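You operate a simulated robot arm through the tools that you are given. There is no shell and no other tool.

You run a simulated two-armed robot. Do the job below in one go: nothing can be reset, and whatever is moved stays where it is left.

JOB
Take both weights and the bar off the load stand.
Fine: POWER off, then guard down; weights into the tray before the knob is loosened; the bar on its black pads. Set down upright: silver bar.
Where things are to end (x, y in the base frame): weight within 3 cm of [77, 42]; weight within 3 cm of [84, 35].

The check looks at the end state, three seconds after you hand in, the way a careful person would. Anything else that was tipped, shoved, dropped, spilled or broken makes it a failure.

ROBOT AND FRAMES
Two 6-joint arms with two-finger parallel grippers on one trunk that stands fixed in place. Base frame: the origin is at the foot of the trunk, x ahead of it, y to its left, z up. Readings come in cm, rad, newtons and seconds.
The left shoulder is at [5, 17, 131.7], the right one opposite. Each reaches about 109.2 cm from its shoulder. Payload 1.57 kg a hand.
Tool frame (each hand has its own): the origin (TCP) lies between the finger pads and is the grasp point; the fingertips stand 3 cm ahead of it; z points along the fingers, y is the line along which they close. The gripper opens to 8 cm. The fingers are 1.7 cm wide and 1.2 cm thick; the gripper's body (4 by 8.2 cm) begins 8 cm behind the TCP.
Orientation is told as [roll, pitch, yaw] about the base's x, y, z axes, in that order, counted from this pose: with the fingers straight down and closing along the base's y, the tool's x points along the base's -x, its y along +y and its z along -z.

CONTROLS
- The arms move only by the tool play_rows. It takes "left_targets", "right_targets" or both (then of equal length, played together; a hand with none holds still); each is a list of rows, each an object of numbers (a shift or turn left out is 0, a gripper value left out holds the last): "gripper": the closure, from 0 (fully open) to 1 (shut); "dx", "dy", "dz": the shift along the tool's x, y, z in cm; "rx", "ry", "rz": the turn, a rotation vector about the tool's x, y, z in rad. In form: [{"gripper": .., "dx": .., "dy": .., "dz": .., "rx": .., "ry": .., "rz": ..}, ...]. A call has 1 to 20 rows; each row is the pose to reach, as a shift and turn from the pose commanded when the call began, along the tool's axes at that moment. A row lasts 0.2 s, in which the tool goes at most 5 cm and 0.15 rad; a call with a longer step from one row to the next is refused whole, and so is a gripper value outside its range. A pose out of reach is approached as far as the arm can. The call stops where the force on the tool passes 40 N (or 10 N more than at its start, if that is more) or the arm is blocked; 0.2 s more then pass. The fingers move at their own pace (about 4.5 cm/s each) and stop on an object; they squeeze with about 30 N. The grip force told is the motor's: it shows also when the fingers shut on nothing. Time passes only in rows, and 0.2 s behind the last, so rows that repeat a pose let the fingers close. The reply holds the time, the measured pose of the TCP, the force on the tool along the base axes, the opening and the grip force, in the units named above and with some noise, with the torque about the TCP (base axes, N m) and any sound that the robot's microphone picked up.
- Cameras (640 x 400 px; columns grow to the right, rows downward): "scene" is now at [3.15, -0.65, 187.11]; the picture's right is [0.05, -1.00, 0.00], its down [-0.81, -0.04, -0.59] and it looks along [0.59, 0.03, -0.81] (base axes); focal length 334 px, centre (320, 200). "left" rides on the left gripper at [7.2, 0.7, -12.2] in its tool frame; the picture's right is [-0.09, 1.00, 0.00], its down [-0.84, -0.08, -0.54] and it looks along [-0.54, -0.05, 0.84] (tool axes); focal length 238 px, centre (320, 200). "right" rides on the right gripper at [7.2, -0.7, -12.2] in its tool frame; the picture's right is [0.09, 1.00, 0.00], its down [-0.84, 0.08, -0.54] and it looks along [-0.54, 0.05, 0.84] (tool axes); focal length 238 px, centre (320, 200). There is no depth. A picture from a camera that has moved, and an enlarged one, comes with that camera's place and axes in the base frame and with its lens. The place of the scene camera against the robot may be out by one fixed shift of up to 1.8 cm in any direction.
- grab_frame(camera): a new picture of that camera. No time passes.
- slide_trunk(by): slides the trunk up (or, below 0, down) by that many cm; the arms and the scene camera ride with it, the base frame stays. It gives what a move gives, with no picture.
- turn_head(pan, tilt): turns the head with the scene camera to pan (to the left, within 1.501 rad either way) and tilt (down, from -0.506 to 1.204), counted from straight ahead of the robot. It gives what a move gives.
- close_up(camera, box): a new picture of the part [left, top, right, bottom] of that camera's present view, enlarged. No time passes.
- sign_off(): hands the job in; it is judged then, once.

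Nothing tells you positions but the pictures and the camera data. Unless the task says otherwise, let go and move clear before handing in.

The tools are called by a JSON object that holds its "fn" and its "kwargs". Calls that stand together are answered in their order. play_rows: Moves the arms, as the interface text tells. Its arguments: {"type":"object","properties":{"left_targets":{"type":"array","items":{"type":"object","properties":{"gripper":{"type":"number"},"dx":{"type":"number"},"dy":{"type":"number"},"dz":{"type":"number"},"rx":{"type":"number"},"ry":{"type":"number"},"rz":{"type":"number"}}}},"right_targets":{"type":"array","items":{"type":"object","properties":{"gripper":{"type":"number"},"dx":{"type":"number"},"dy":{"type":"number"},"dz":{"type":"number"},"rx":{"type":"number"},"ry":{"type":"number"},"rz":{"type":"number"}}}}},"required":[]} The other tools are called the same way: slide_trunk (by) slides the trunk up or down; turn_head (pan, tilt) turns the head that bears the scene camera; grab_frame (camera) takes a picture; close_up (camera, box) takes an enlarged picture of a part of a camera's view; sign_off () hands the job in.

At the start:

```text
t: 0.0
left_tool_pos: [62.94, 47.28, 120.61]
left_ee_rot: [0.002, 0.0, -0.001]
left_force: [-0.9, -0.1, 1.0]
left_moment: [0.01, 0.02, -0.01]
left_grip_width: 8.01
left_grasp_force: 0.2
right_tool_pos: [66.99, -3.58, 120.61]
right_ee_rot: [0.0, 0.001, 0.001]
right_force: [1.0, -0.3, -0.1]
right_moment: [-0.01, -0.01, 0.0]
right_grip_width: 8.0
right_grasp_force: 0.1
trunk travel left (down, up): [-93.2, 3.8]
head pan, tilt: [0.045, 0.937]
```

scene: 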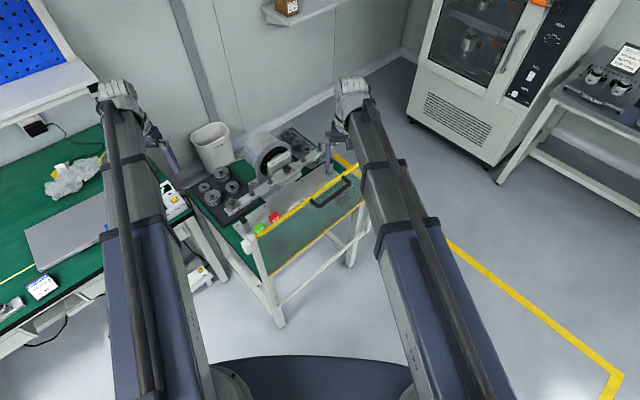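
right: 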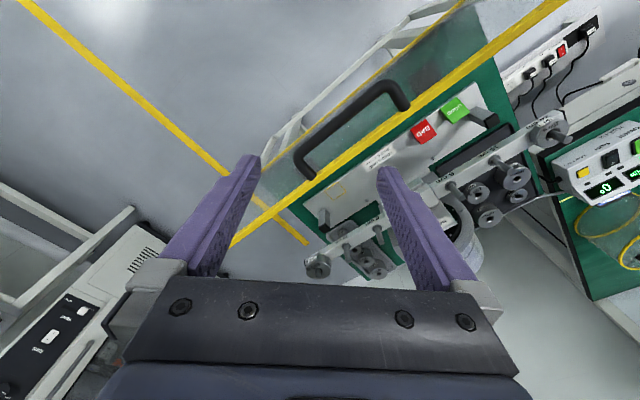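
left: 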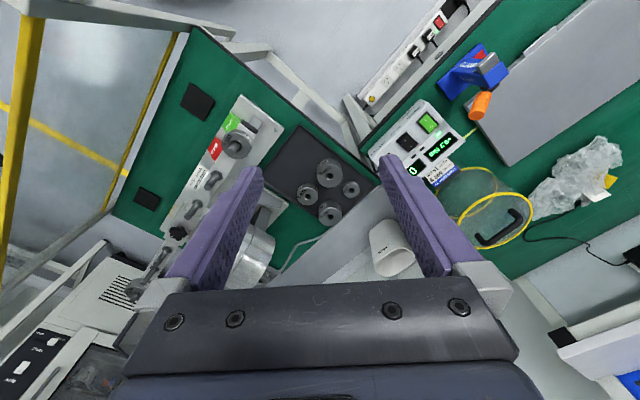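

I see a green-topped stand with a machine carrying a silver bar with weights, red and green buttons, a transparent guard with a black handle, and a tray with weights. I'll look closer before moving anything.

{"fn": "close_up", "kwargs": {"camera": "scene", "box": [180, 110, 380, 235]}}

{"fn": "close_up", "kwargs": {"camera": "left", "box": [100, 60, 400, 300]}}

{"fn": "close_up", "kwargs": {"camera": "right", "box": [230, 40, 600, 290]}}

```text
3.20 times, centred on (280, 172) of scene
camera zoom: at [3.15, -0.65, 187.11], right [0.05, -1.0, 0.0], down [-0.81, -0.04, -0.59], along [0.59, 0.03, -0.81], focal length 1068 px, centre (448, 288)
```

zoom: 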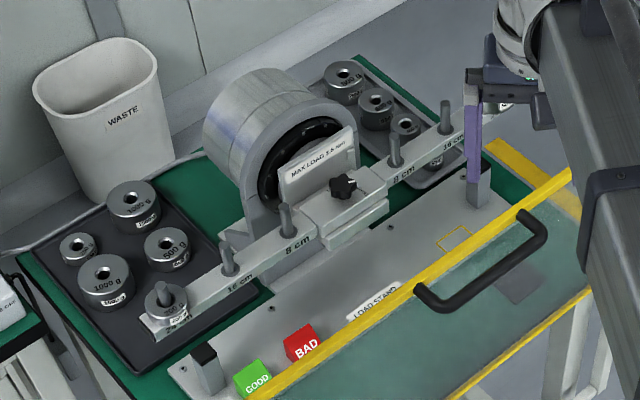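

```text
1.67 times, centred on (250, 180) of left
camera zoom: at [55.5, 47.99, 132.87], right [0.09, 1.0, 0.0], down [0.84, -0.08, 0.54], along [0.54, -0.05, -0.84], focal length 397 px, centre (437, 233)
```

zoom: 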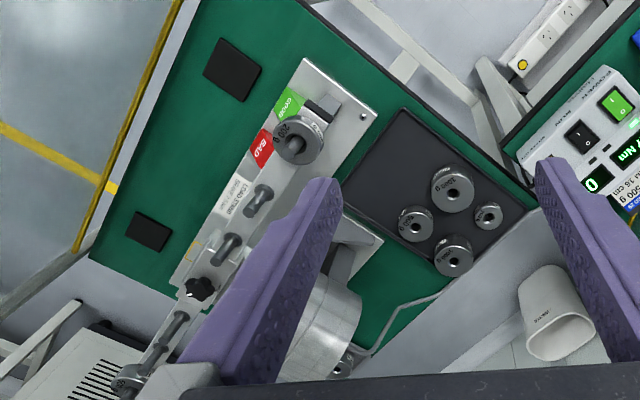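

```text
1.60 times, centred on (415, 165) of right
camera zoom: at [59.68, -4.17, 132.99], right [-0.09, 1.0, 0.0], down [0.84, 0.08, 0.54], along [0.54, 0.05, -0.84], focal length 381 px, centre (168, 256)
```

zoom: 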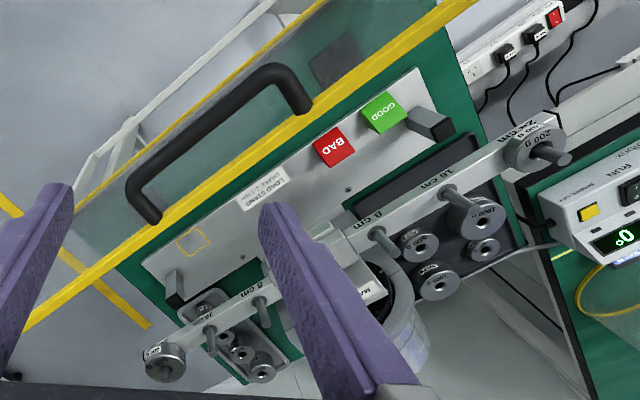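

The bar carries a weight at each end, there is an instrument box on the left bench, and two black square pads lie on the green top. I'll zoom in on these parts.

{"fn": "close_up", "kwargs": {"camera": "left", "box": [360, 80, 480, 180]}}

{"fn": "close_up", "kwargs": {"camera": "scene", "box": [0, 120, 220, 320]}}

{"fn": "close_up", "kwargs": {"camera": "left", "box": [100, 60, 280, 180]}}

{"fn": "close_up", "kwargs": {"camera": "scene", "box": [230, 140, 330, 205]}}

{"fn": "close_up", "kwargs": {"camera": "left", "box": [240, 110, 380, 230]}}

{"fn": "close_up", "kwargs": {"camera": "right", "box": [300, 180, 420, 290]}}

{"fn": "close_up", "kwargs": {"camera": "right", "box": [500, 70, 640, 210]}}

```text
4.00 times, centred on (420, 130) of left
camera zoom: at [55.5, 47.99, 132.87], right [0.09, 1.0, 0.0], down [0.84, -0.08, 0.54], along [0.54, -0.05, -0.84], focal length 953 px, centre (-80, 480)
```

zoom: 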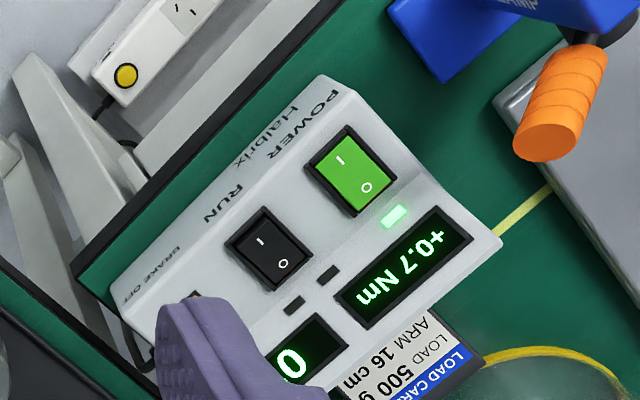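

```text
2.00 times, centred on (110, 220) of scene
camera zoom: at [3.15, -0.65, 187.11], right [0.05, -1.0, 0.0], down [-0.81, -0.04, -0.59], along [0.59, 0.03, -0.81], focal length 668 px, centre (740, 160)
```

zoom: 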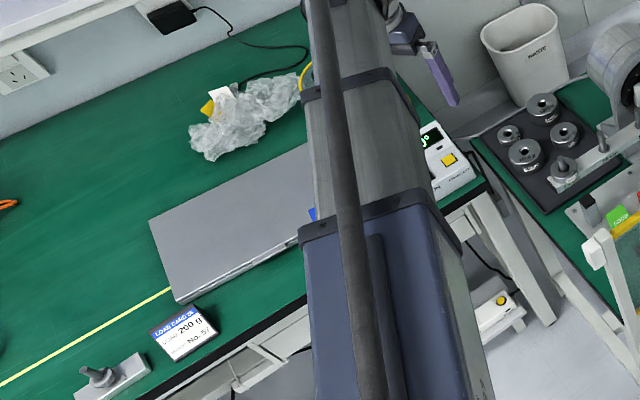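

```text
3.33 times, centred on (190, 120) of left
camera zoom: at [55.5, 47.99, 132.87], right [0.09, 1.0, 0.0], down [0.84, -0.08, 0.54], along [0.54, -0.05, -0.84], focal length 794 px, centre (753, 467)
```

zoom: 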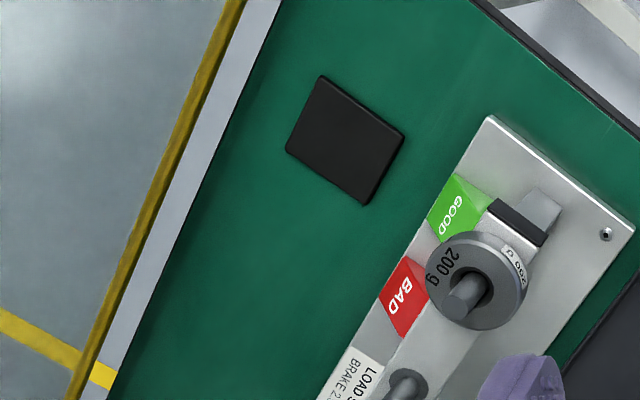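

```text
6.15 times, centred on (280, 172) of scene
camera zoom: at [3.15, -0.65, 187.11], right [0.05, -1.0, 0.0], down [-0.81, -0.04, -0.59], along [0.59, 0.03, -0.81], focal length 2055 px, centre (566, 369)
```

zoom: 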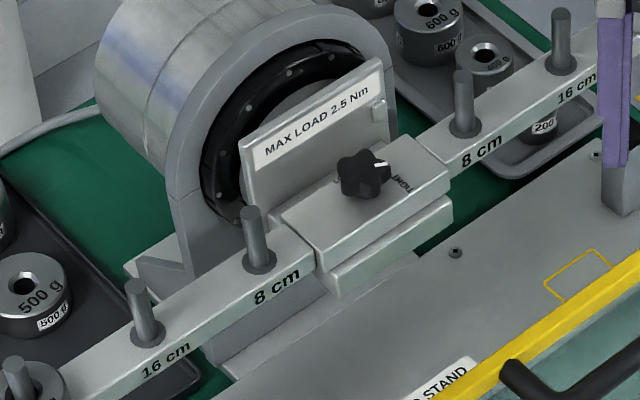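

```text
3.33 times, centred on (310, 170) of left
camera zoom: at [55.5, 47.99, 132.87], right [0.09, 1.0, 0.0], down [0.84, -0.08, 0.54], along [0.54, -0.05, -0.84], focal length 794 px, centre (353, 300)
```

zoom: 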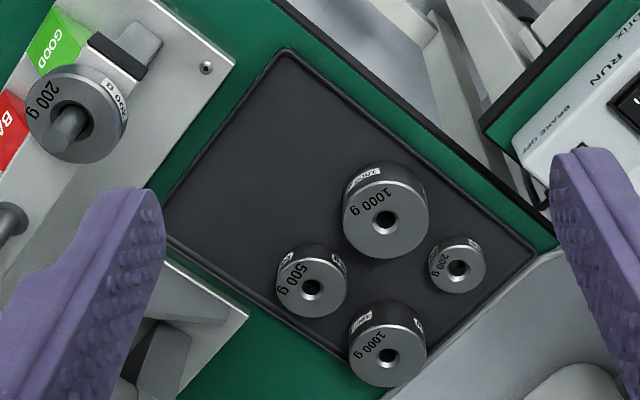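

```text
3.64 times, centred on (360, 235) of right
camera zoom: at [59.68, -4.17, 132.99], right [-0.09, 1.0, 0.0], down [0.84, 0.08, 0.54], along [0.54, 0.05, -0.84], focal length 867 px, centre (174, 73)
```

zoom: 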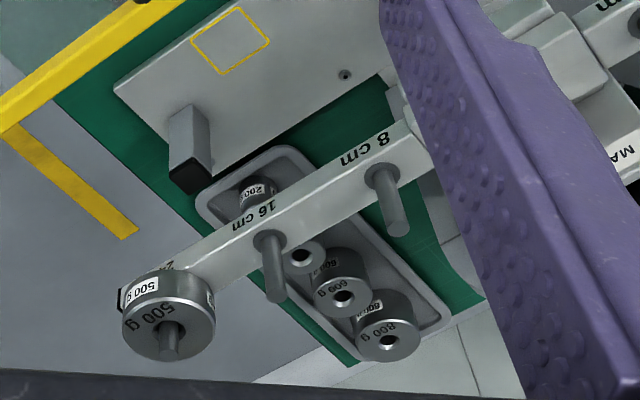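

```text
2.86 times, centred on (570, 140) of right
camera zoom: at [59.68, -4.17, 132.99], right [-0.09, 1.0, 0.0], down [0.84, 0.08, 0.54], along [0.54, 0.05, -0.84], focal length 681 px, centre (-394, 371)
```

zoom: 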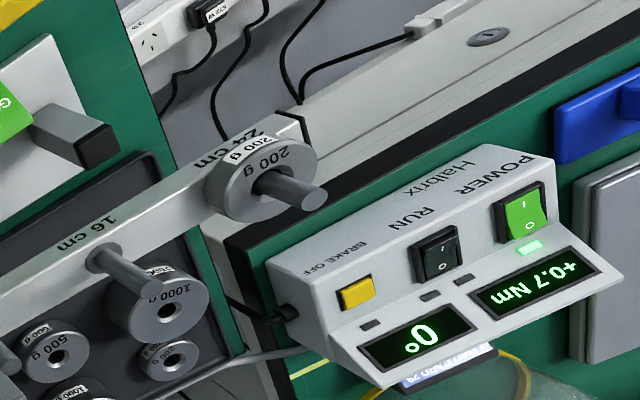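

The POWER rocker seems to sit near (72, 71, 81). The guard is an upright clear panel about 20 cm in front of the bar, with its top near z 104, and both bar-end weights are behind it. I'll bring the left hand over the instrument box to look closer.

{"fn": "play_rows", "kwargs": {"left_targets": [{"dx": -0.6, "dy": 3, "dz": 2.5}, {"dx": -1.2, "dy": 6, "dz": 5}, {"dx": -1.6, "dy": 9, "dz": 7.5}, {"dx": -2, "dy": 12, "dz": 10}, {"dx": -2.5, "dy": 15, "dz": 12.5}, {"dx": -3, "dy": 18, "dz": 15}]}}

{"fn": "grab_frame", "kwargs": {"camera": "left"}}

{"fn": "grab_frame", "kwargs": {"camera": "scene"}}

```text
t: 1.4
left_tool_pos: [65.76, 64.78, 120.64]
left_ee_rot: [0.001, 0.0, 0.0]
left_force: [0.1, 0.8, 0.6]
left_moment: [-0.01, 0.01, 0.0]
left_grip_width: 7.98
left_grasp_force: 0.1
left hand out of reach, approached as far as the arm can: row 1, 2, 3, 4, 5, 6
right_tool_pos: [66.91, -3.54, 120.51]
right_ee_rot: [0.0, 0.0, -0.001]
right_force: [-0.1, -0.3, 1.0]
right_moment: [-0.03, -0.01, 0.01]
right_grip_width: 7.99
right_grasp_force: 0.1
trunk travel left (down, up): [-93.2, 3.8]
head pan, tilt: [0.045, 0.937]
```

```text
taken
camera left: at [58.54, 65.37, 132.83], right [0.09, 1.0, 0.0], down [0.84, -0.08, 0.54], along [0.54, -0.05, -0.84], focal length 238 px, centre (320, 200)
```

left: 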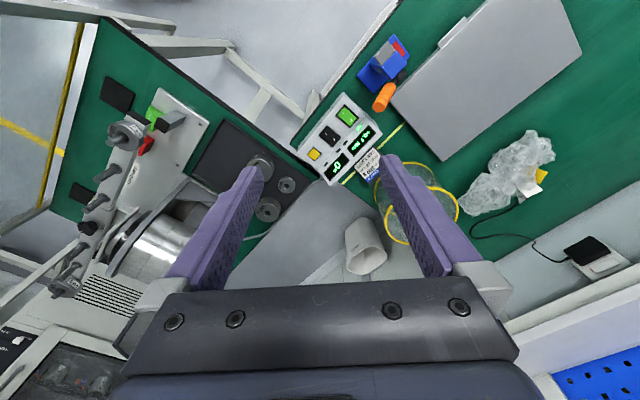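

```text
taken
camera scene: at [3.18, -0.56, 187.11], right [0.05, -1.0, 0.0], down [-0.81, -0.04, -0.59], along [0.59, 0.03, -0.81], focal length 334 px, centre (320, 200)
```

scene: 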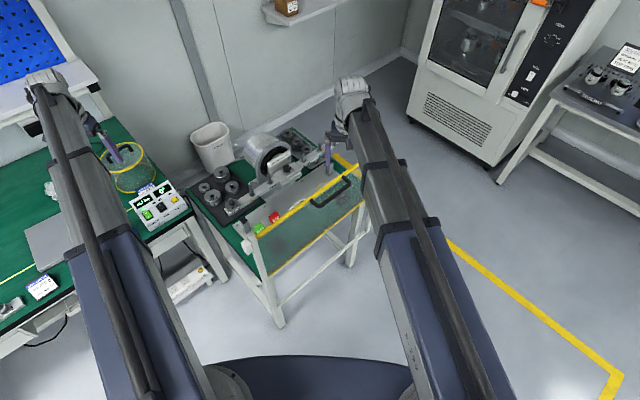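

The left arm won't go lower with the trunk this high, so the trunk has to come down. First I'll bring the right hand well back from the guard so that it is clear.

{"fn": "play_rows", "kwargs": {"right_targets": [{"dx": 2.4, "dy": -3.2}, {"dx": 4.8, "dy": -6.4}, {"dx": 7.2, "dy": -9.6}, {"dx": 9.6, "dy": -12.8}, {"dx": 12, "dy": -16}]}}

{"fn": "grab_frame", "kwargs": {"camera": "right"}}

{"fn": "grab_frame", "kwargs": {"camera": "scene"}}

```text
t: 2.6
left_tool_pos: [65.83, 64.48, 120.77]
left_ee_rot: [0.002, 0.001, 0.002]
left_force: [-0.1, -0.5, -0.1]
left_moment: [0.01, -0.05, -0.01]
left_grip_width: 7.98
left_grasp_force: 0.0
right_tool_pos: [54.7, -19.75, 120.61]
right_ee_rot: [-0.001, 0.0, 0.001]
right_force: [-0.3, -0.7, 0.4]
right_moment: [0.02, 0.03, 0.0]
right_grip_width: 8.02
right_grasp_force: 0.1
trunk travel left (down, up): [-93.2, 3.8]
head pan, tilt: [0.045, 0.937]
```

```text
taken
camera right: at [47.47, -20.37, 133.0], right [-0.09, 1.0, 0.0], down [0.84, 0.08, 0.54], along [0.54, 0.05, -0.84], focal length 238 px, centre (320, 200)
```

right: 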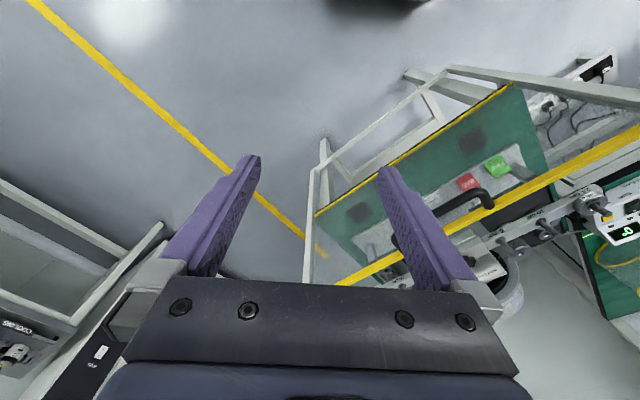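

```text
taken
camera scene: at [3.08, -0.74, 187.11], right [0.05, -1.0, 0.0], down [-0.8, -0.04, -0.59], along [0.59, 0.03, -0.81], focal length 334 px, centre (320, 200)
```

scene: 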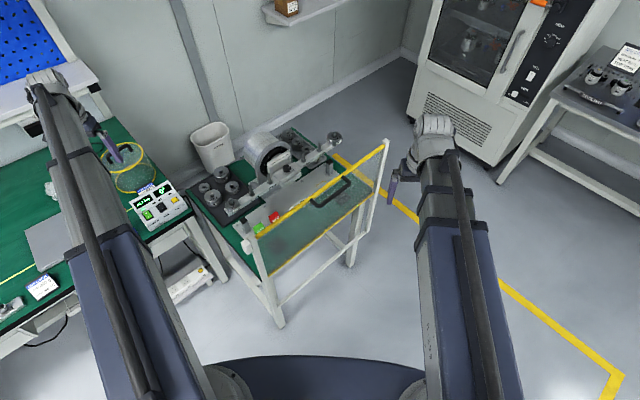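

{"fn": "close_up", "kwargs": {"camera": "scene", "box": [220, 120, 400, 290]}}

{"fn": "close_up", "kwargs": {"camera": "right", "box": [290, 50, 640, 290]}}

{"fn": "close_up", "kwargs": {"camera": "scene", "box": [110, 160, 210, 240]}}

{"fn": "close_up", "kwargs": {"camera": "left", "box": [280, 90, 400, 200]}}

```text
2.35 times, centred on (310, 205) of scene
camera zoom: at [3.08, -0.74, 187.11], right [0.05, -1.0, 0.0], down [-0.8, -0.04, -0.59], along [0.59, 0.03, -0.81], focal length 786 px, centre (344, 188)
```

zoom: 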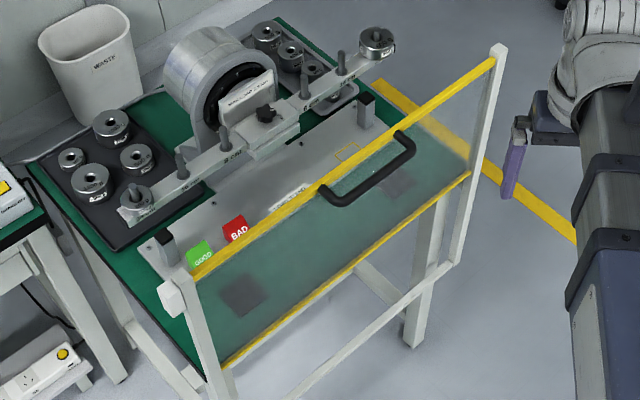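

```text
1.67 times, centred on (465, 170) of right
camera zoom: at [47.47, -20.37, 133.0], right [-0.09, 1.0, 0.0], down [0.84, 0.08, 0.54], along [0.54, 0.05, -0.84], focal length 397 px, centre (78, 250)
```

zoom: 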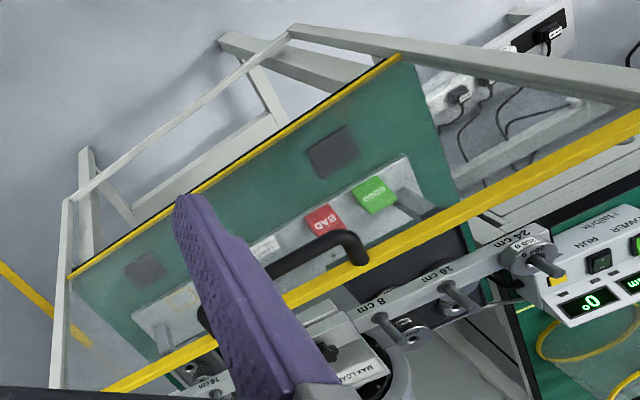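

```text
5.00 times, centred on (160, 200) of scene
camera zoom: at [3.08, -0.74, 187.11], right [0.05, -1.0, 0.0], down [-0.8, -0.04, -0.59], along [0.59, 0.03, -0.81], focal length 1669 px, centre (1120, 200)
```

zoom: 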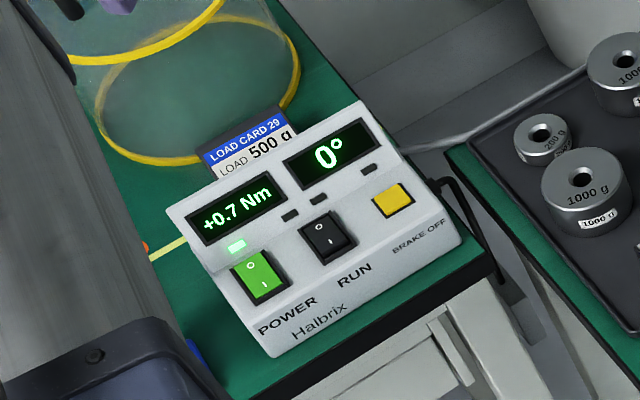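

```text
3.64 times, centred on (340, 145) of left
camera zoom: at [58.44, 65.19, 132.93], right [0.09, 1.0, 0.0], down [0.84, -0.08, 0.54], along [0.54, -0.05, -0.84], focal length 867 px, centre (247, 400)
```

zoom: 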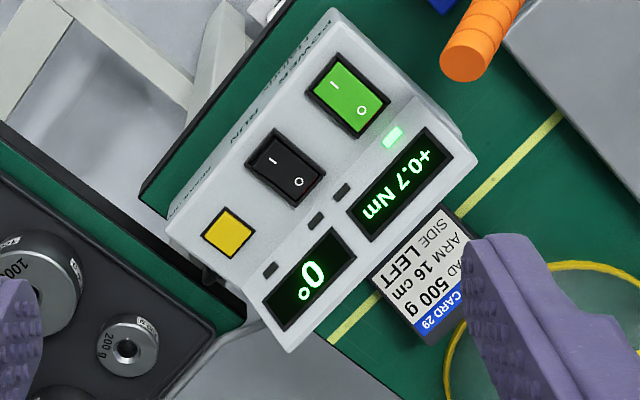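

The POWER rocker's I side faces the robot and its O side is next to the display, at about (72.2, 70.8, 81.3). The guard is a clear panel that slides between two white posts, with a black handle on its top edge. I'll lower the trunk part way.

{"fn": "slide_trunk", "kwargs": {"by": -20}}

{"fn": "grab_frame", "kwargs": {"camera": "left"}}

{"fn": "grab_frame", "kwargs": {"camera": "right"}}

{"fn": "grab_frame", "kwargs": {"camera": "scene"}}

```text
t: 4.8
left_tool_pos: [65.81, 64.62, 100.67]
left_ee_rot: [0.002, -0.001, 0.0]
left_force: [-0.1, 0.0, 0.5]
left_moment: [0.0, -0.01, 0.04]
left_grip_width: 7.98
left_grasp_force: 0.2
right_tool_pos: [54.7, -19.81, 100.62]
right_ee_rot: [0.0, 0.001, 0.001]
right_force: [-0.2, -0.5, 0.9]
right_moment: [0.02, 0.0, 0.0]
right_grip_width: 7.98
right_grasp_force: 0.1
trunk travel left (down, up): [-73.2, 23.8]
head pan, tilt: [0.045, 0.937]
```

```text
taken
camera left: at [58.5, 65.23, 112.88], right [0.09, 1.0, 0.0], down [0.84, -0.08, 0.54], along [0.54, -0.05, -0.84], focal length 238 px, centre (320, 200)
```

left: 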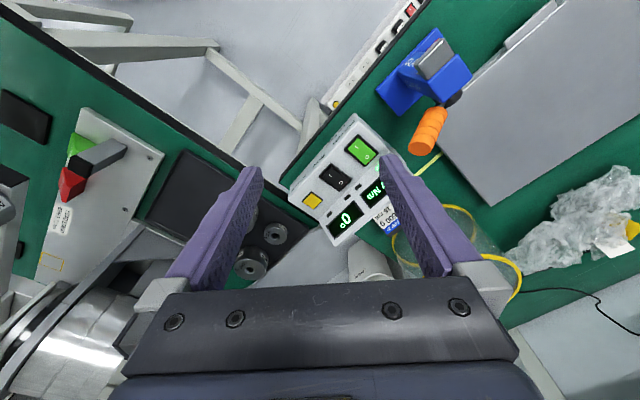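

```text
taken
camera right: at [47.55, -20.3, 113.0], right [-0.09, 1.0, 0.0], down [0.84, 0.08, 0.54], along [0.54, 0.05, -0.84], focal length 238 px, centre (320, 200)
```

right: 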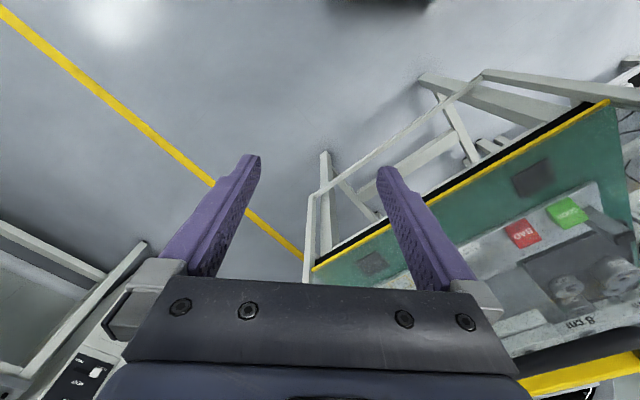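

```text
taken
camera scene: at [3.14, -0.66, 167.12], right [0.05, -1.0, 0.0], down [-0.81, -0.04, -0.59], along [0.59, 0.03, -0.81], focal length 334 px, centre (320, 200)
```

scene: 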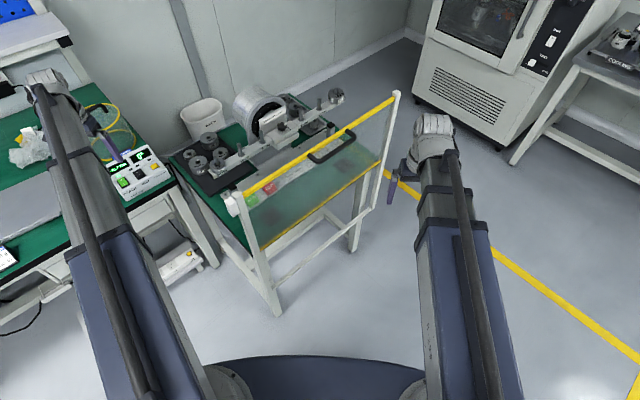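

I'll turn the left hand 45°, shut its fingers and bring it above the O side of the POWER rocker.

{"fn": "play_rows", "kwargs": {"left_targets": [{"dx": -1.1, "dy": 1, "rz": -0.13, "gripper": 1}, {"dx": -2.2, "dy": 2, "rz": -0.26}, {"dx": -3.3, "dy": 3, "rz": -0.39}, {"dx": -4.4, "dy": 4, "rz": -0.52}, {"dx": -5.5, "dy": 5, "rz": -0.65}, {"dx": -6.4, "dy": 6.2, "rz": -0.785}, {"dx": -6.4, "dy": 6.2, "rz": -0.785}]}}

{"fn": "grab_frame", "kwargs": {"camera": "left"}}

{"fn": "grab_frame", "kwargs": {"camera": "scene"}}

```text
t: 6.4
left_tool_pos: [72.18, 70.79, 100.63]
left_ee_rot: [0.002, 0.0, 0.788]
left_force: [-0.9, 0.3, -0.7]
left_moment: [0.03, 0.02, 0.01]
left_grip_width: 0.0
left_grasp_force: 21.8
right_tool_pos: [54.76, -19.65, 100.61]
right_ee_rot: [-0.001, -0.001, 0.0]
right_force: [-0.2, -0.2, 0.1]
right_moment: [-0.04, 0.0, -0.01]
right_grip_width: 7.98
right_grasp_force: 0.0
trunk travel left (down, up): [-73.2, 23.8]
head pan, tilt: [0.045, 0.937]
```

```text
taken
camera left: at [66.47, 66.2, 112.88], right [-0.64, 0.77, 0.0], down [0.65, 0.54, 0.54], along [0.42, 0.35, -0.84], focal length 238 px, centre (320, 200)
```

left: 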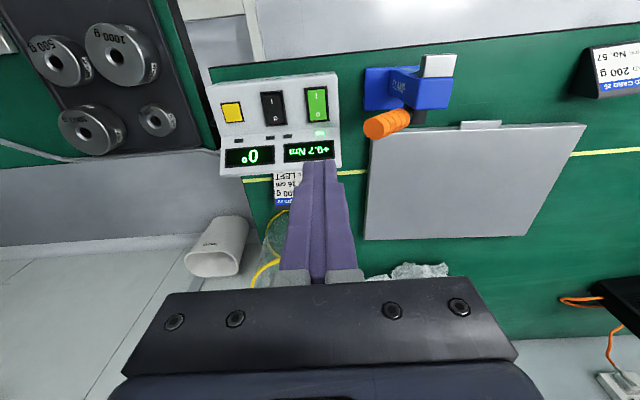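

```text
taken
camera scene: at [3.14, -0.67, 167.11], right [0.05, -1.0, 0.0], down [-0.8, -0.04, -0.59], along [0.59, 0.03, -0.81], focal length 334 px, centre (320, 200)
```

scene: 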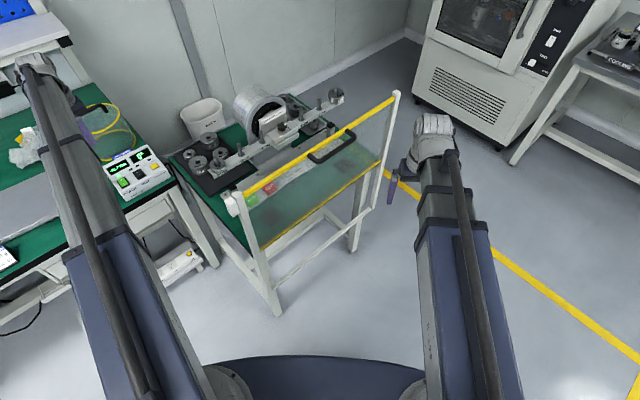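

{"fn": "close_up", "kwargs": {"camera": "left", "box": [210, 60, 370, 190]}}

```text
3.08 times, centred on (290, 125) of left
camera zoom: at [66.47, 66.2, 112.88], right [-0.64, 0.77, 0.0], down [0.65, 0.54, 0.54], along [0.42, 0.35, -0.84], focal length 733 px, centre (412, 431)
```

zoom: 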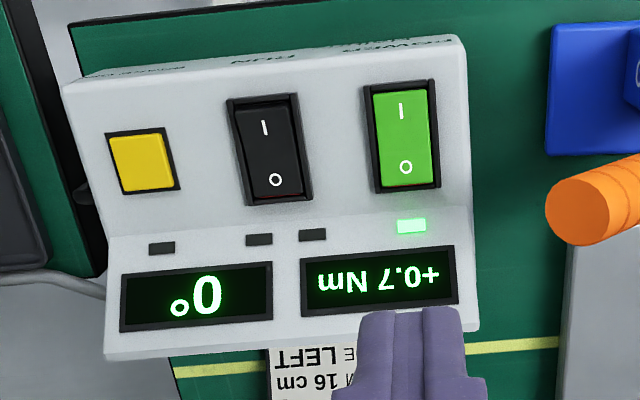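

The O mark is confirmed at about (72.3, 70.75, 81.3). I'll raise the left arm, then lower the trunk so the arm has downward range for the press.

{"fn": "play_rows", "kwargs": {"left_targets": [{"dz": -4}, {"dz": -8}, {"dz": -12}], "right_targets": [{"dz": -4}, {"dz": -8}, {"dz": -12}]}}

{"fn": "slide_trunk", "kwargs": {"by": -23}}

{"fn": "grab_frame", "kwargs": {"camera": "left"}}

{"fn": "grab_frame", "kwargs": {"camera": "scene"}}

```text
t: 7.2
left_tool_pos: [72.12, 70.72, 100.68]
left_ee_rot: [0.001, -0.002, 0.784]
left_force: [0.1, -1.1, 0.5]
left_moment: [0.0, 0.03, 0.04]
left_grip_width: 0.0
left_grasp_force: 21.0
left hand out of reach, approached as far as the arm can: row 1, 2, 3
right_tool_pos: [54.75, -19.7, 100.65]
right_ee_rot: [0.0, 0.0, -0.001]
right_force: [0.4, -0.4, 0.0]
right_moment: [-0.01, 0.0, -0.02]
right_grip_width: 7.96
right_grasp_force: 0.0
right hand out of reach, approached as far as the arm can: row 1, 2, 3
trunk travel left (down, up): [-73.2, 23.8]
head pan, tilt: [0.045, 0.937]
```

```text
t: 8.8
left_tool_pos: [72.06, 70.7, 84.0]
left_ee_rot: [0.0, -0.01, 0.787]
left_force: [-0.7, -2.1, 41.9]
left_moment: [-0.31, 0.3, 0.08]
left_grip_width: 0.0
left_grasp_force: 21.3
right_tool_pos: [54.65, -19.82, 83.72]
right_ee_rot: [0.002, -0.003, 0.0]
right_force: [1.3, 0.0, -0.7]
right_moment: [-0.04, -0.02, 0.03]
right_grip_width: 7.99
right_grasp_force: 0.1
trunk travel left (down, up): [-56.1, 40.9]
head pan, tilt: [0.045, 0.937]
stopped: the force on the tool passed its limit at 258 N (the readings are from after the stop); the commanded pose is now the measured one
```

```text
taken
camera left: at [66.36, 66.11, 96.09], right [-0.64, 0.77, 0.0], down [0.64, 0.53, 0.55], along [0.42, 0.35, -0.84], focal length 238 px, centre (320, 200)
```

left: 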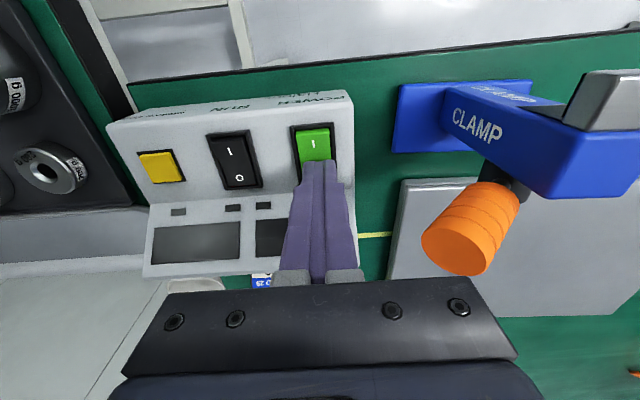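

```text
taken
camera scene: at [2.77, -1.02, 150.03], right [0.05, -1.0, 0.0], down [-0.8, -0.04, -0.59], along [0.59, 0.03, -0.8], focal length 334 px, centre (320, 200)
```

scene: 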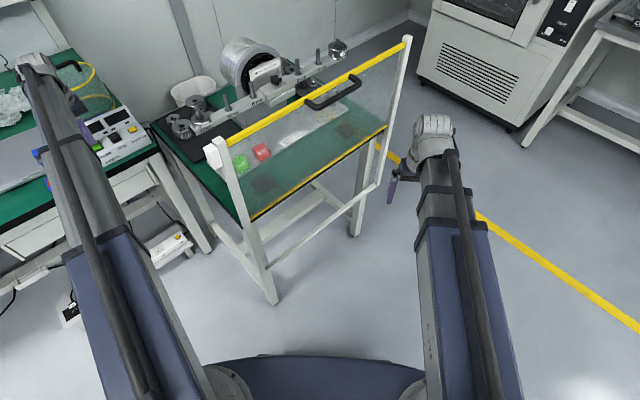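

The press came through the trunk motion: the arms don't move vertically by themselves, and the displays are now dark, so POWER is off. I'll raise the trunk and check the box.

{"fn": "slide_trunk", "kwargs": {"by": 12}}

{"fn": "close_up", "kwargs": {"camera": "left", "box": [180, 40, 380, 240]}}

```text
t: 10.3
left_tool_pos: [72.36, 71.07, 95.55]
left_ee_rot: [0.0, -0.008, 0.785]
left_force: [-0.3, 0.9, 0.9]
left_moment: [0.02, -0.01, 0.0]
left_grip_width: 0.0
left_grasp_force: 20.9
right_tool_pos: [54.8, -19.68, 95.45]
right_ee_rot: [0.002, -0.001, 0.001]
right_force: [-0.8, -0.1, 0.0]
right_moment: [0.01, 0.01, 0.01]
right_grip_width: 8.0
right_grasp_force: 0.1
trunk travel left (down, up): [-68.1, 28.9]
head pan, tilt: [0.045, 0.937]
```

```text
2.00 times, centred on (280, 140) of left
camera zoom: at [66.62, 66.37, 107.66], right [-0.64, 0.77, 0.0], down [0.64, 0.53, 0.55], along [0.42, 0.35, -0.84], focal length 477 px, centre (400, 320)
```

zoom: 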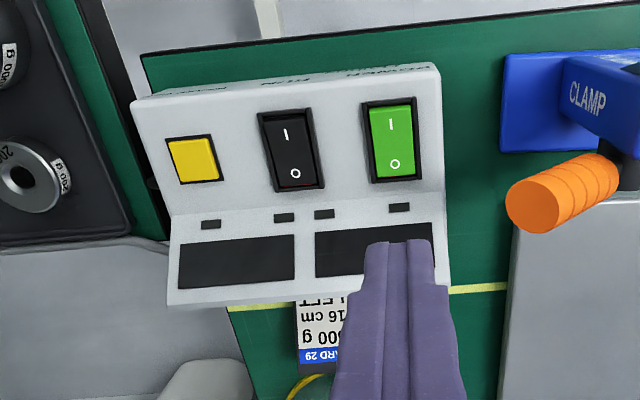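

POWER is off: the displays and LED are dark and the box is in place. Next is the guard, so I'll raise the trunk and bring the right hand over its handle, which I estimate at (67.5, -1.5, 101).

{"fn": "slide_trunk", "kwargs": {"by": 20}}

{"fn": "play_rows", "kwargs": {"right_targets": [{"dx": -1, "dy": 2, "rz": 0.13}, {"dx": -2, "dy": 4, "rz": 0.26}, {"dx": -3, "dy": 6, "rz": 0.39}, {"dx": -4, "dy": 8, "rz": 0.52}, {"dx": -5, "dy": 10, "rz": 0.65}, {"dx": -6, "dy": 12, "rz": 0.785}]}}

{"fn": "grab_frame", "kwargs": {"camera": "right"}}

{"fn": "grab_frame", "kwargs": {"camera": "scene"}}

```text
t: 12.5
left_tool_pos: [72.21, 71.03, 115.55]
left_ee_rot: [-0.001, -0.009, 0.786]
left_force: [0.6, 0.6, -0.4]
left_moment: [0.03, 0.04, -0.02]
left_grip_width: 0.0
left_grasp_force: 21.4
right_tool_pos: [54.85, -19.76, 115.49]
right_ee_rot: [0.0, 0.001, 0.0]
right_force: [-0.7, -0.2, 0.0]
right_moment: [0.04, -0.01, -0.01]
right_grip_width: 8.02
right_grasp_force: 0.1
trunk travel left (down, up): [-88.1, 8.9]
head pan, tilt: [0.045, 0.937]
```

```text
t: 13.9
left_tool_pos: [72.44, 71.12, 115.59]
left_ee_rot: [-0.001, -0.006, 0.785]
left_force: [0.2, 0.9, 0.1]
left_moment: [0.01, 0.02, -0.02]
left_grip_width: 0.0
left_grasp_force: 20.7
right_tool_pos: [60.91, -7.47, 115.5]
right_ee_rot: [0.001, -0.001, -0.787]
right_force: [0.4, 0.4, -1.6]
right_moment: [-0.05, 0.01, 0.02]
right_grip_width: 7.99
right_grasp_force: 0.1
trunk travel left (down, up): [-88.1, 8.9]
head pan, tilt: [0.045, 0.937]
```

```text
taken
camera right: at [55.35, -2.83, 127.84], right [0.64, 0.77, 0.0], down [0.65, -0.54, 0.54], along [0.42, -0.35, -0.84], focal length 238 px, centre (320, 200)
```

right: 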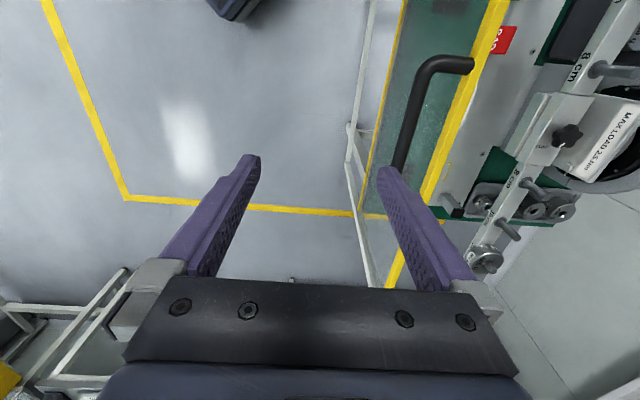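

```text
taken
camera scene: at [3.19, -0.6, 181.97], right [0.05, -1.0, 0.0], down [-0.81, -0.04, -0.59], along [0.59, 0.03, -0.81], focal length 334 px, centre (320, 200)
```

scene: 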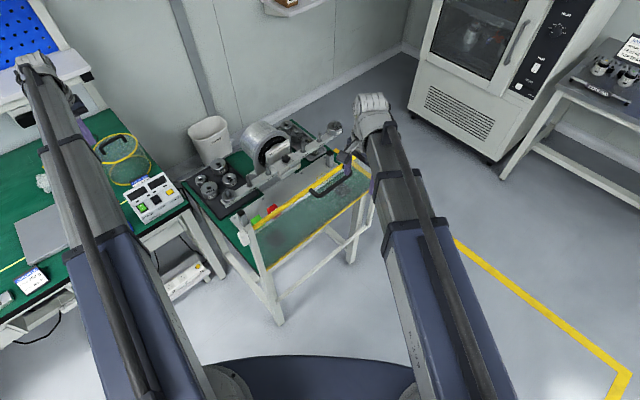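

The handle bar runs from about (62.3, 3.1) to (71.7, -5.7) at z≈105, about 4 cm in front of the panel. I'll move the left hand out over open floor, and put the half-open right gripper right above the handle.

{"fn": "play_rows", "kwargs": {"left_targets": [{"dx": 4.5, "dy": -0.64}, {"dx": 9, "dy": -1.28}, {"dx": 13.5, "dy": -1.9}, {"dx": 18, "dy": -2.5}, {"dx": 22.5, "dy": -3.2}, {"dx": 27, "dy": -3.8}, {"dx": 31.5, "dy": -4.5}, {"dx": 36, "dy": -5.1}, {"dx": 40.5, "dy": -5.8}, {"dx": 44.5, "dy": -6.4}], "right_targets": [{"dy": 0.9, "gripper": 0.575}, {"dy": 1.8}, {"dy": 2.7}, {"dy": 3.6}, {"dy": 4.5}, {"dy": 5.4}, {"dy": 6.3}, {"dy": 7.2}, {"dy": 8}, {"dy": 8.7}]}}

{"fn": "grab_frame", "kwargs": {"camera": "right"}}

{"fn": "grab_frame", "kwargs": {"camera": "left"}}

{"fn": "grab_frame", "kwargs": {"camera": "scene"}}

```text
t: 16.1
left_tool_pos: [45.5, 35.05, 115.55]
left_ee_rot: [-0.001, -0.009, 0.785]
left_force: [0.5, -0.3, 0.6]
left_moment: [0.03, 0.02, 0.03]
left_grip_width: 0.01
left_grasp_force: 21.8
left hand out of reach, approached as far as the arm can: row 8, 9, 10
right_tool_pos: [66.96, -1.58, 115.55]
right_ee_rot: [-0.001, 0.0, -0.783]
right_force: [-1.0, -0.6, 0.1]
right_moment: [0.02, -0.03, -0.02]
right_grip_width: 3.4
right_grasp_force: 0.0
trunk travel left (down, up): [-88.1, 8.9]
head pan, tilt: [0.045, 0.937]
```

```text
taken
camera right: at [61.4, 3.13, 127.87], right [0.64, 0.77, 0.0], down [0.65, -0.54, 0.54], along [0.42, -0.35, -0.84], focal length 238 px, centre (320, 200)
```

right: 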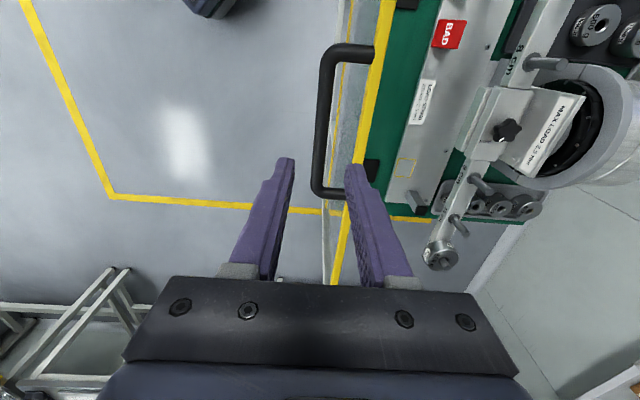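

```text
taken
camera left: at [39.67, 30.43, 127.7], right [-0.64, 0.77, 0.0], down [0.64, 0.53, 0.55], along [0.42, 0.35, -0.84], focal length 238 px, centre (320, 200)
```

left: 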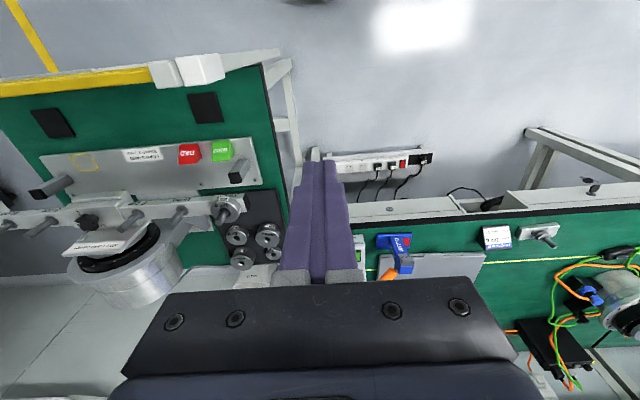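

```text
taken
camera scene: at [3.1, -0.72, 181.98], right [0.05, -1.0, 0.0], down [-0.8, -0.04, -0.59], along [0.59, 0.03, -0.81], focal length 334 px, centre (320, 200)
```

scene: 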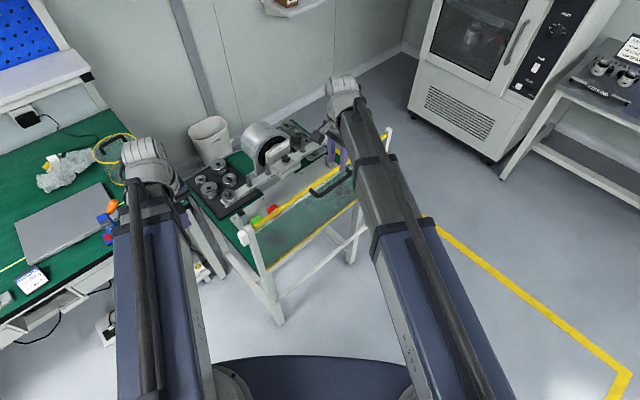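

The handle lies between the fingers, about 0.3 cm off centre. I'll centre the hand and come down over the handle in two stages.

{"fn": "play_rows", "kwargs": {"right_targets": [{"dy": 0.3}, {"dy": 0.3}]}}

{"fn": "slide_trunk", "kwargs": {"by": -6}}

{"fn": "grab_frame", "kwargs": {"camera": "right"}}

{"fn": "grab_frame", "kwargs": {"camera": "left"}}

```text
t: 16.7
left_tool_pos: [45.54, 35.1, 115.43]
left_ee_rot: [0.0, -0.008, 0.786]
left_force: [0.0, 0.9, 0.4]
left_moment: [0.01, -0.02, 0.04]
left_grip_width: 0.01
left_grasp_force: 20.7
right_tool_pos: [67.15, -1.37, 115.44]
right_ee_rot: [0.001, 0.0, -0.784]
right_force: [-0.1, 0.4, 0.0]
right_moment: [-0.02, -0.01, 0.03]
right_grip_width: 3.41
right_grasp_force: 0.0
trunk travel left (down, up): [-88.1, 8.9]
head pan, tilt: [0.045, 0.937]
```

```text
t: 17.7
left_tool_pos: [45.56, 35.14, 109.54]
left_ee_rot: [0.0, -0.007, 0.784]
left_force: [0.3, -0.2, -0.3]
left_moment: [-0.01, 0.02, -0.02]
left_grip_width: 0.03
left_grasp_force: 21.1
right_tool_pos: [67.17, -1.36, 109.48]
right_ee_rot: [0.0, 0.0, -0.783]
right_force: [-0.2, 0.3, -0.5]
right_moment: [0.0, -0.01, 0.04]
right_grip_width: 3.39
right_grasp_force: 0.0
trunk travel left (down, up): [-82.1, 14.9]
head pan, tilt: [0.045, 0.937]
```

```text
taken
camera right: at [61.6, 3.38, 121.86], right [0.64, 0.77, 0.0], down [0.65, -0.54, 0.54], along [0.42, -0.35, -0.84], focal length 238 px, centre (320, 200)
```

right: 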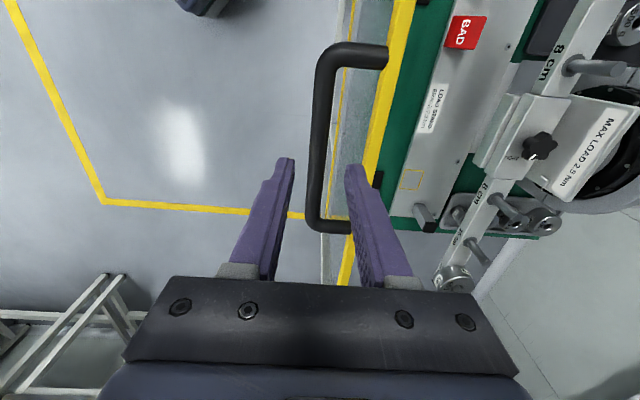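

```text
taken
camera left: at [39.75, 30.51, 121.69], right [-0.64, 0.77, 0.0], down [0.64, 0.53, 0.55], along [0.42, 0.35, -0.84], focal length 238 px, centre (320, 200)
```

left: 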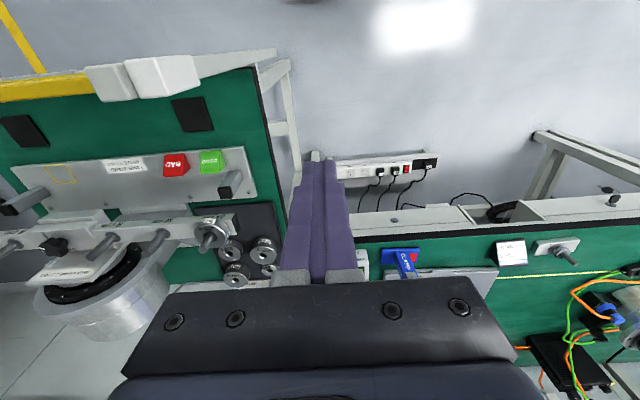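

The handle sits between the fingers at z≈105. I'll lower the last 4.7 cm, then grip it.

{"fn": "slide_trunk", "kwargs": {"by": -4.7}}

{"fn": "grab_frame", "kwargs": {"camera": "right"}}

```text
t: 18.6
left_tool_pos: [45.44, 35.22, 104.81]
left_ee_rot: [0.0, -0.008, 0.785]
left_force: [0.7, -0.1, 0.0]
left_moment: [0.04, 0.06, -0.02]
left_grip_width: 0.0
left_grasp_force: 21.4
right_tool_pos: [67.15, -1.3, 104.78]
right_ee_rot: [0.0, 0.0, -0.784]
right_force: [0.2, 1.0, 0.2]
right_moment: [0.01, 0.0, -0.01]
right_grip_width: 3.4
right_grasp_force: 0.0
trunk travel left (down, up): [-77.4, 19.6]
head pan, tilt: [0.045, 0.937]
```

```text
taken
camera right: at [61.6, 3.38, 117.16], right [0.64, 0.77, 0.0], down [0.65, -0.54, 0.54], along [0.42, -0.35, -0.84], focal length 238 px, centre (320, 200)
```

right: 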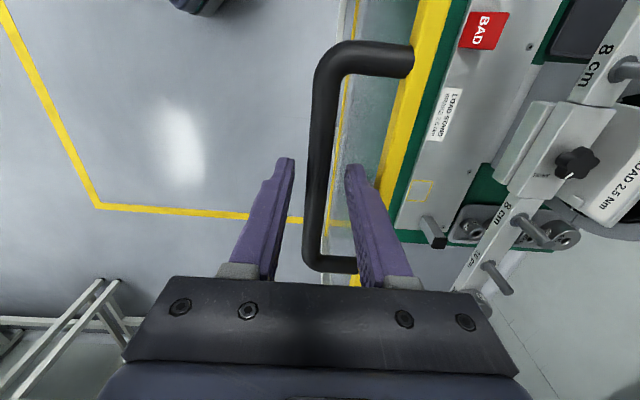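

{"fn": "play_rows", "kwargs": {"right_targets": [{"gripper": 1}, {"gripper": 1}, {"gripper": 1}, {"gripper": 1}, {"gripper": 1}]}}

{"fn": "grab_frame", "kwargs": {"camera": "right"}}

```text
t: 19.8
left_tool_pos: [45.47, 35.11, 104.81]
left_ee_rot: [0.0, -0.009, 0.785]
left_force: [1.2, 0.2, 0.2]
left_moment: [-0.02, 0.03, -0.01]
left_grip_width: 0.0
left_grasp_force: 21.8
right_tool_pos: [67.09, -1.35, 104.89]
right_ee_rot: [0.0, -0.001, -0.785]
right_force: [-6.8, -5.3, -6.6]
right_moment: [-0.11, 0.0, 0.33]
right_grip_width: 1.38
right_grasp_force: 29.5
trunk travel left (down, up): [-77.4, 19.6]
head pan, tilt: [0.045, 0.937]
```

```text
taken
camera right: at [61.55, 3.32, 117.16], right [0.64, 0.77, 0.0], down [0.65, -0.54, 0.54], along [0.42, -0.35, -0.84], focal length 238 px, centre (320, 200)
```

right: 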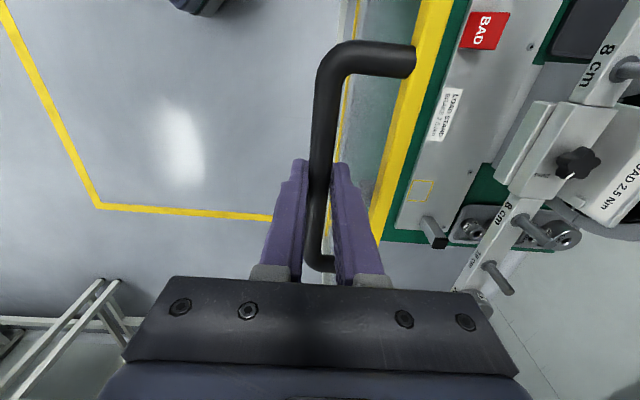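

I have the handle. I'll lower it 4 cm with the trunk and check.

{"fn": "slide_trunk", "kwargs": {"by": -4}}

{"fn": "grab_frame", "kwargs": {"camera": "right"}}

{"fn": "grab_frame", "kwargs": {"camera": "left"}}

```text
t: 20.6
left_tool_pos: [45.44, 35.16, 100.86]
left_ee_rot: [0.0, -0.009, 0.785]
left_force: [-1.1, 0.0, -0.2]
left_moment: [-0.01, -0.02, 0.0]
left_grip_width: 0.0
left_grasp_force: 21.2
right_tool_pos: [67.13, -1.29, 100.72]
right_ee_rot: [0.0, -0.002, -0.783]
right_force: [-6.6, -5.4, -3.0]
right_moment: [-0.15, -0.02, 0.29]
right_grip_width: 1.38
right_grasp_force: 30.1
trunk travel left (down, up): [-73.4, 23.6]
head pan, tilt: [0.045, 0.937]
```

```text
taken
camera right: at [61.54, 3.32, 113.17], right [0.64, 0.77, 0.0], down [0.65, -0.54, 0.54], along [0.42, -0.35, -0.84], focal length 238 px, centre (320, 200)
```

right: 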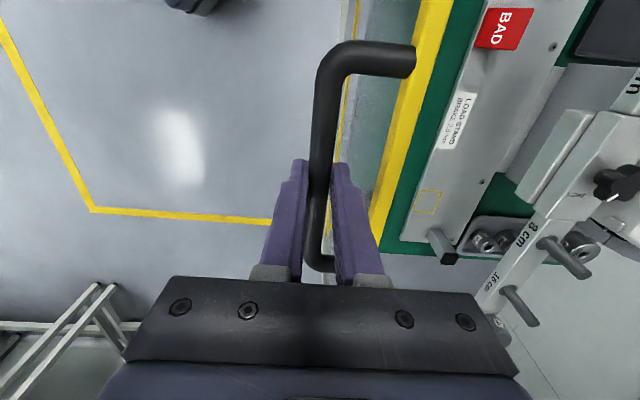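

```text
taken
camera left: at [39.72, 30.46, 113.0], right [-0.64, 0.77, 0.0], down [0.64, 0.53, 0.55], along [0.42, 0.35, -0.84], focal length 238 px, centre (320, 200)
```

left: 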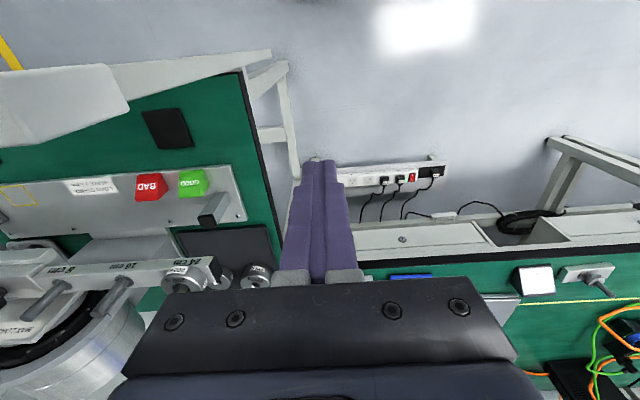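

The guard slides down with the hand. I'll move the left hand further from the guard's left post, then keep lowering.

{"fn": "play_rows", "kwargs": {"left_targets": [{"dx": -1.4, "dy": 2.4}, {"dx": -2.76, "dy": 4.9}]}}

{"fn": "slide_trunk", "kwargs": {"by": -8}}

{"fn": "grab_frame", "kwargs": {"camera": "right"}}

{"fn": "grab_frame", "kwargs": {"camera": "left"}}

{"fn": "grab_frame", "kwargs": {"camera": "scene"}}

```text
t: 21.2
left_tool_pos: [44.06, 40.53, 100.86]
left_ee_rot: [0.0, -0.009, 0.785]
left_force: [0.2, 0.4, -0.4]
left_moment: [0.01, 0.03, 0.02]
left_grip_width: 0.02
left_grasp_force: 20.9
right_tool_pos: [67.12, -1.3, 100.8]
right_ee_rot: [0.0, 0.001, -0.786]
right_force: [-7.9, -5.4, -2.3]
right_moment: [-0.35, -0.11, 0.27]
right_grip_width: 1.38
right_grasp_force: 30.5
trunk travel left (down, up): [-73.4, 23.6]
head pan, tilt: [0.045, 0.937]
```

```text
t: 22.4
left_tool_pos: [43.96, 40.52, 92.78]
left_ee_rot: [-0.001, -0.009, 0.786]
left_force: [-1.1, -0.3, 0.3]
left_moment: [-0.02, -0.01, 0.0]
left_grip_width: 0.0
left_grasp_force: 21.2
right_tool_pos: [67.1, -1.25, 92.87]
right_ee_rot: [0.0, -0.001, -0.784]
right_force: [-8.6, -7.0, -2.3]
right_moment: [-0.26, -0.07, 0.32]
right_grip_width: 1.37
right_grasp_force: 30.0
trunk travel left (down, up): [-65.4, 31.6]
head pan, tilt: [0.045, 0.937]
```

```text
taken
camera right: at [61.54, 3.32, 105.17], right [0.64, 0.77, 0.0], down [0.65, -0.54, 0.54], along [0.42, -0.35, -0.84], focal length 238 px, centre (320, 200)
```

right: 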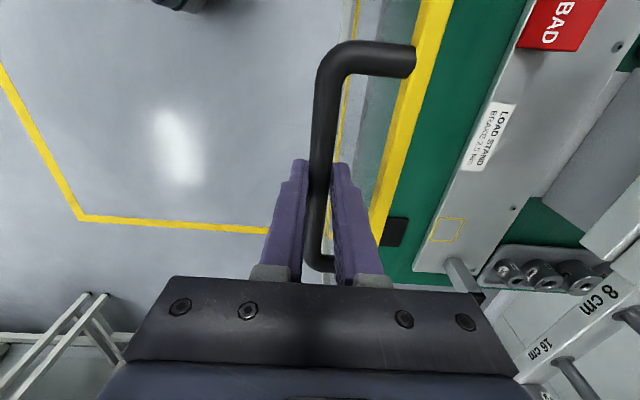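

```text
taken
camera left: at [38.18, 35.87, 105.01], right [-0.64, 0.77, 0.0], down [0.64, 0.53, 0.55], along [0.42, 0.35, -0.84], focal length 238 px, centre (320, 200)
```

left: 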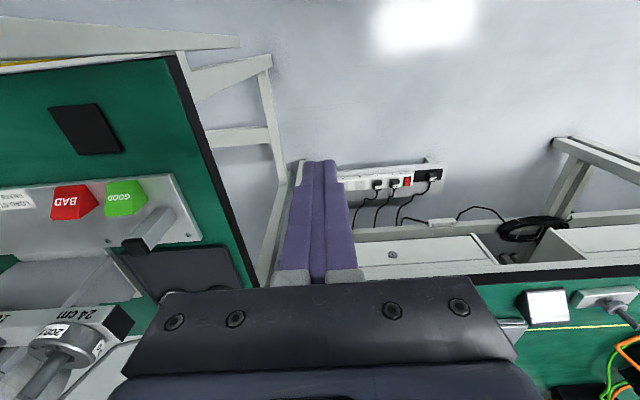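

```text
taken
camera scene: at [3.08, -0.74, 159.27], right [0.05, -1.0, 0.0], down [-0.8, -0.04, -0.59], along [0.59, 0.03, -0.81], focal length 334 px, centre (320, 200)
```

scene: 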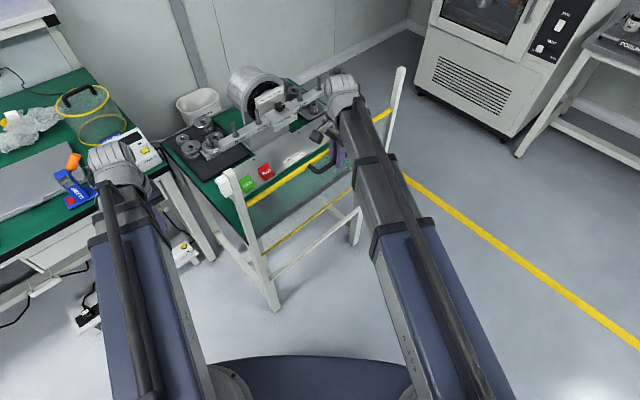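

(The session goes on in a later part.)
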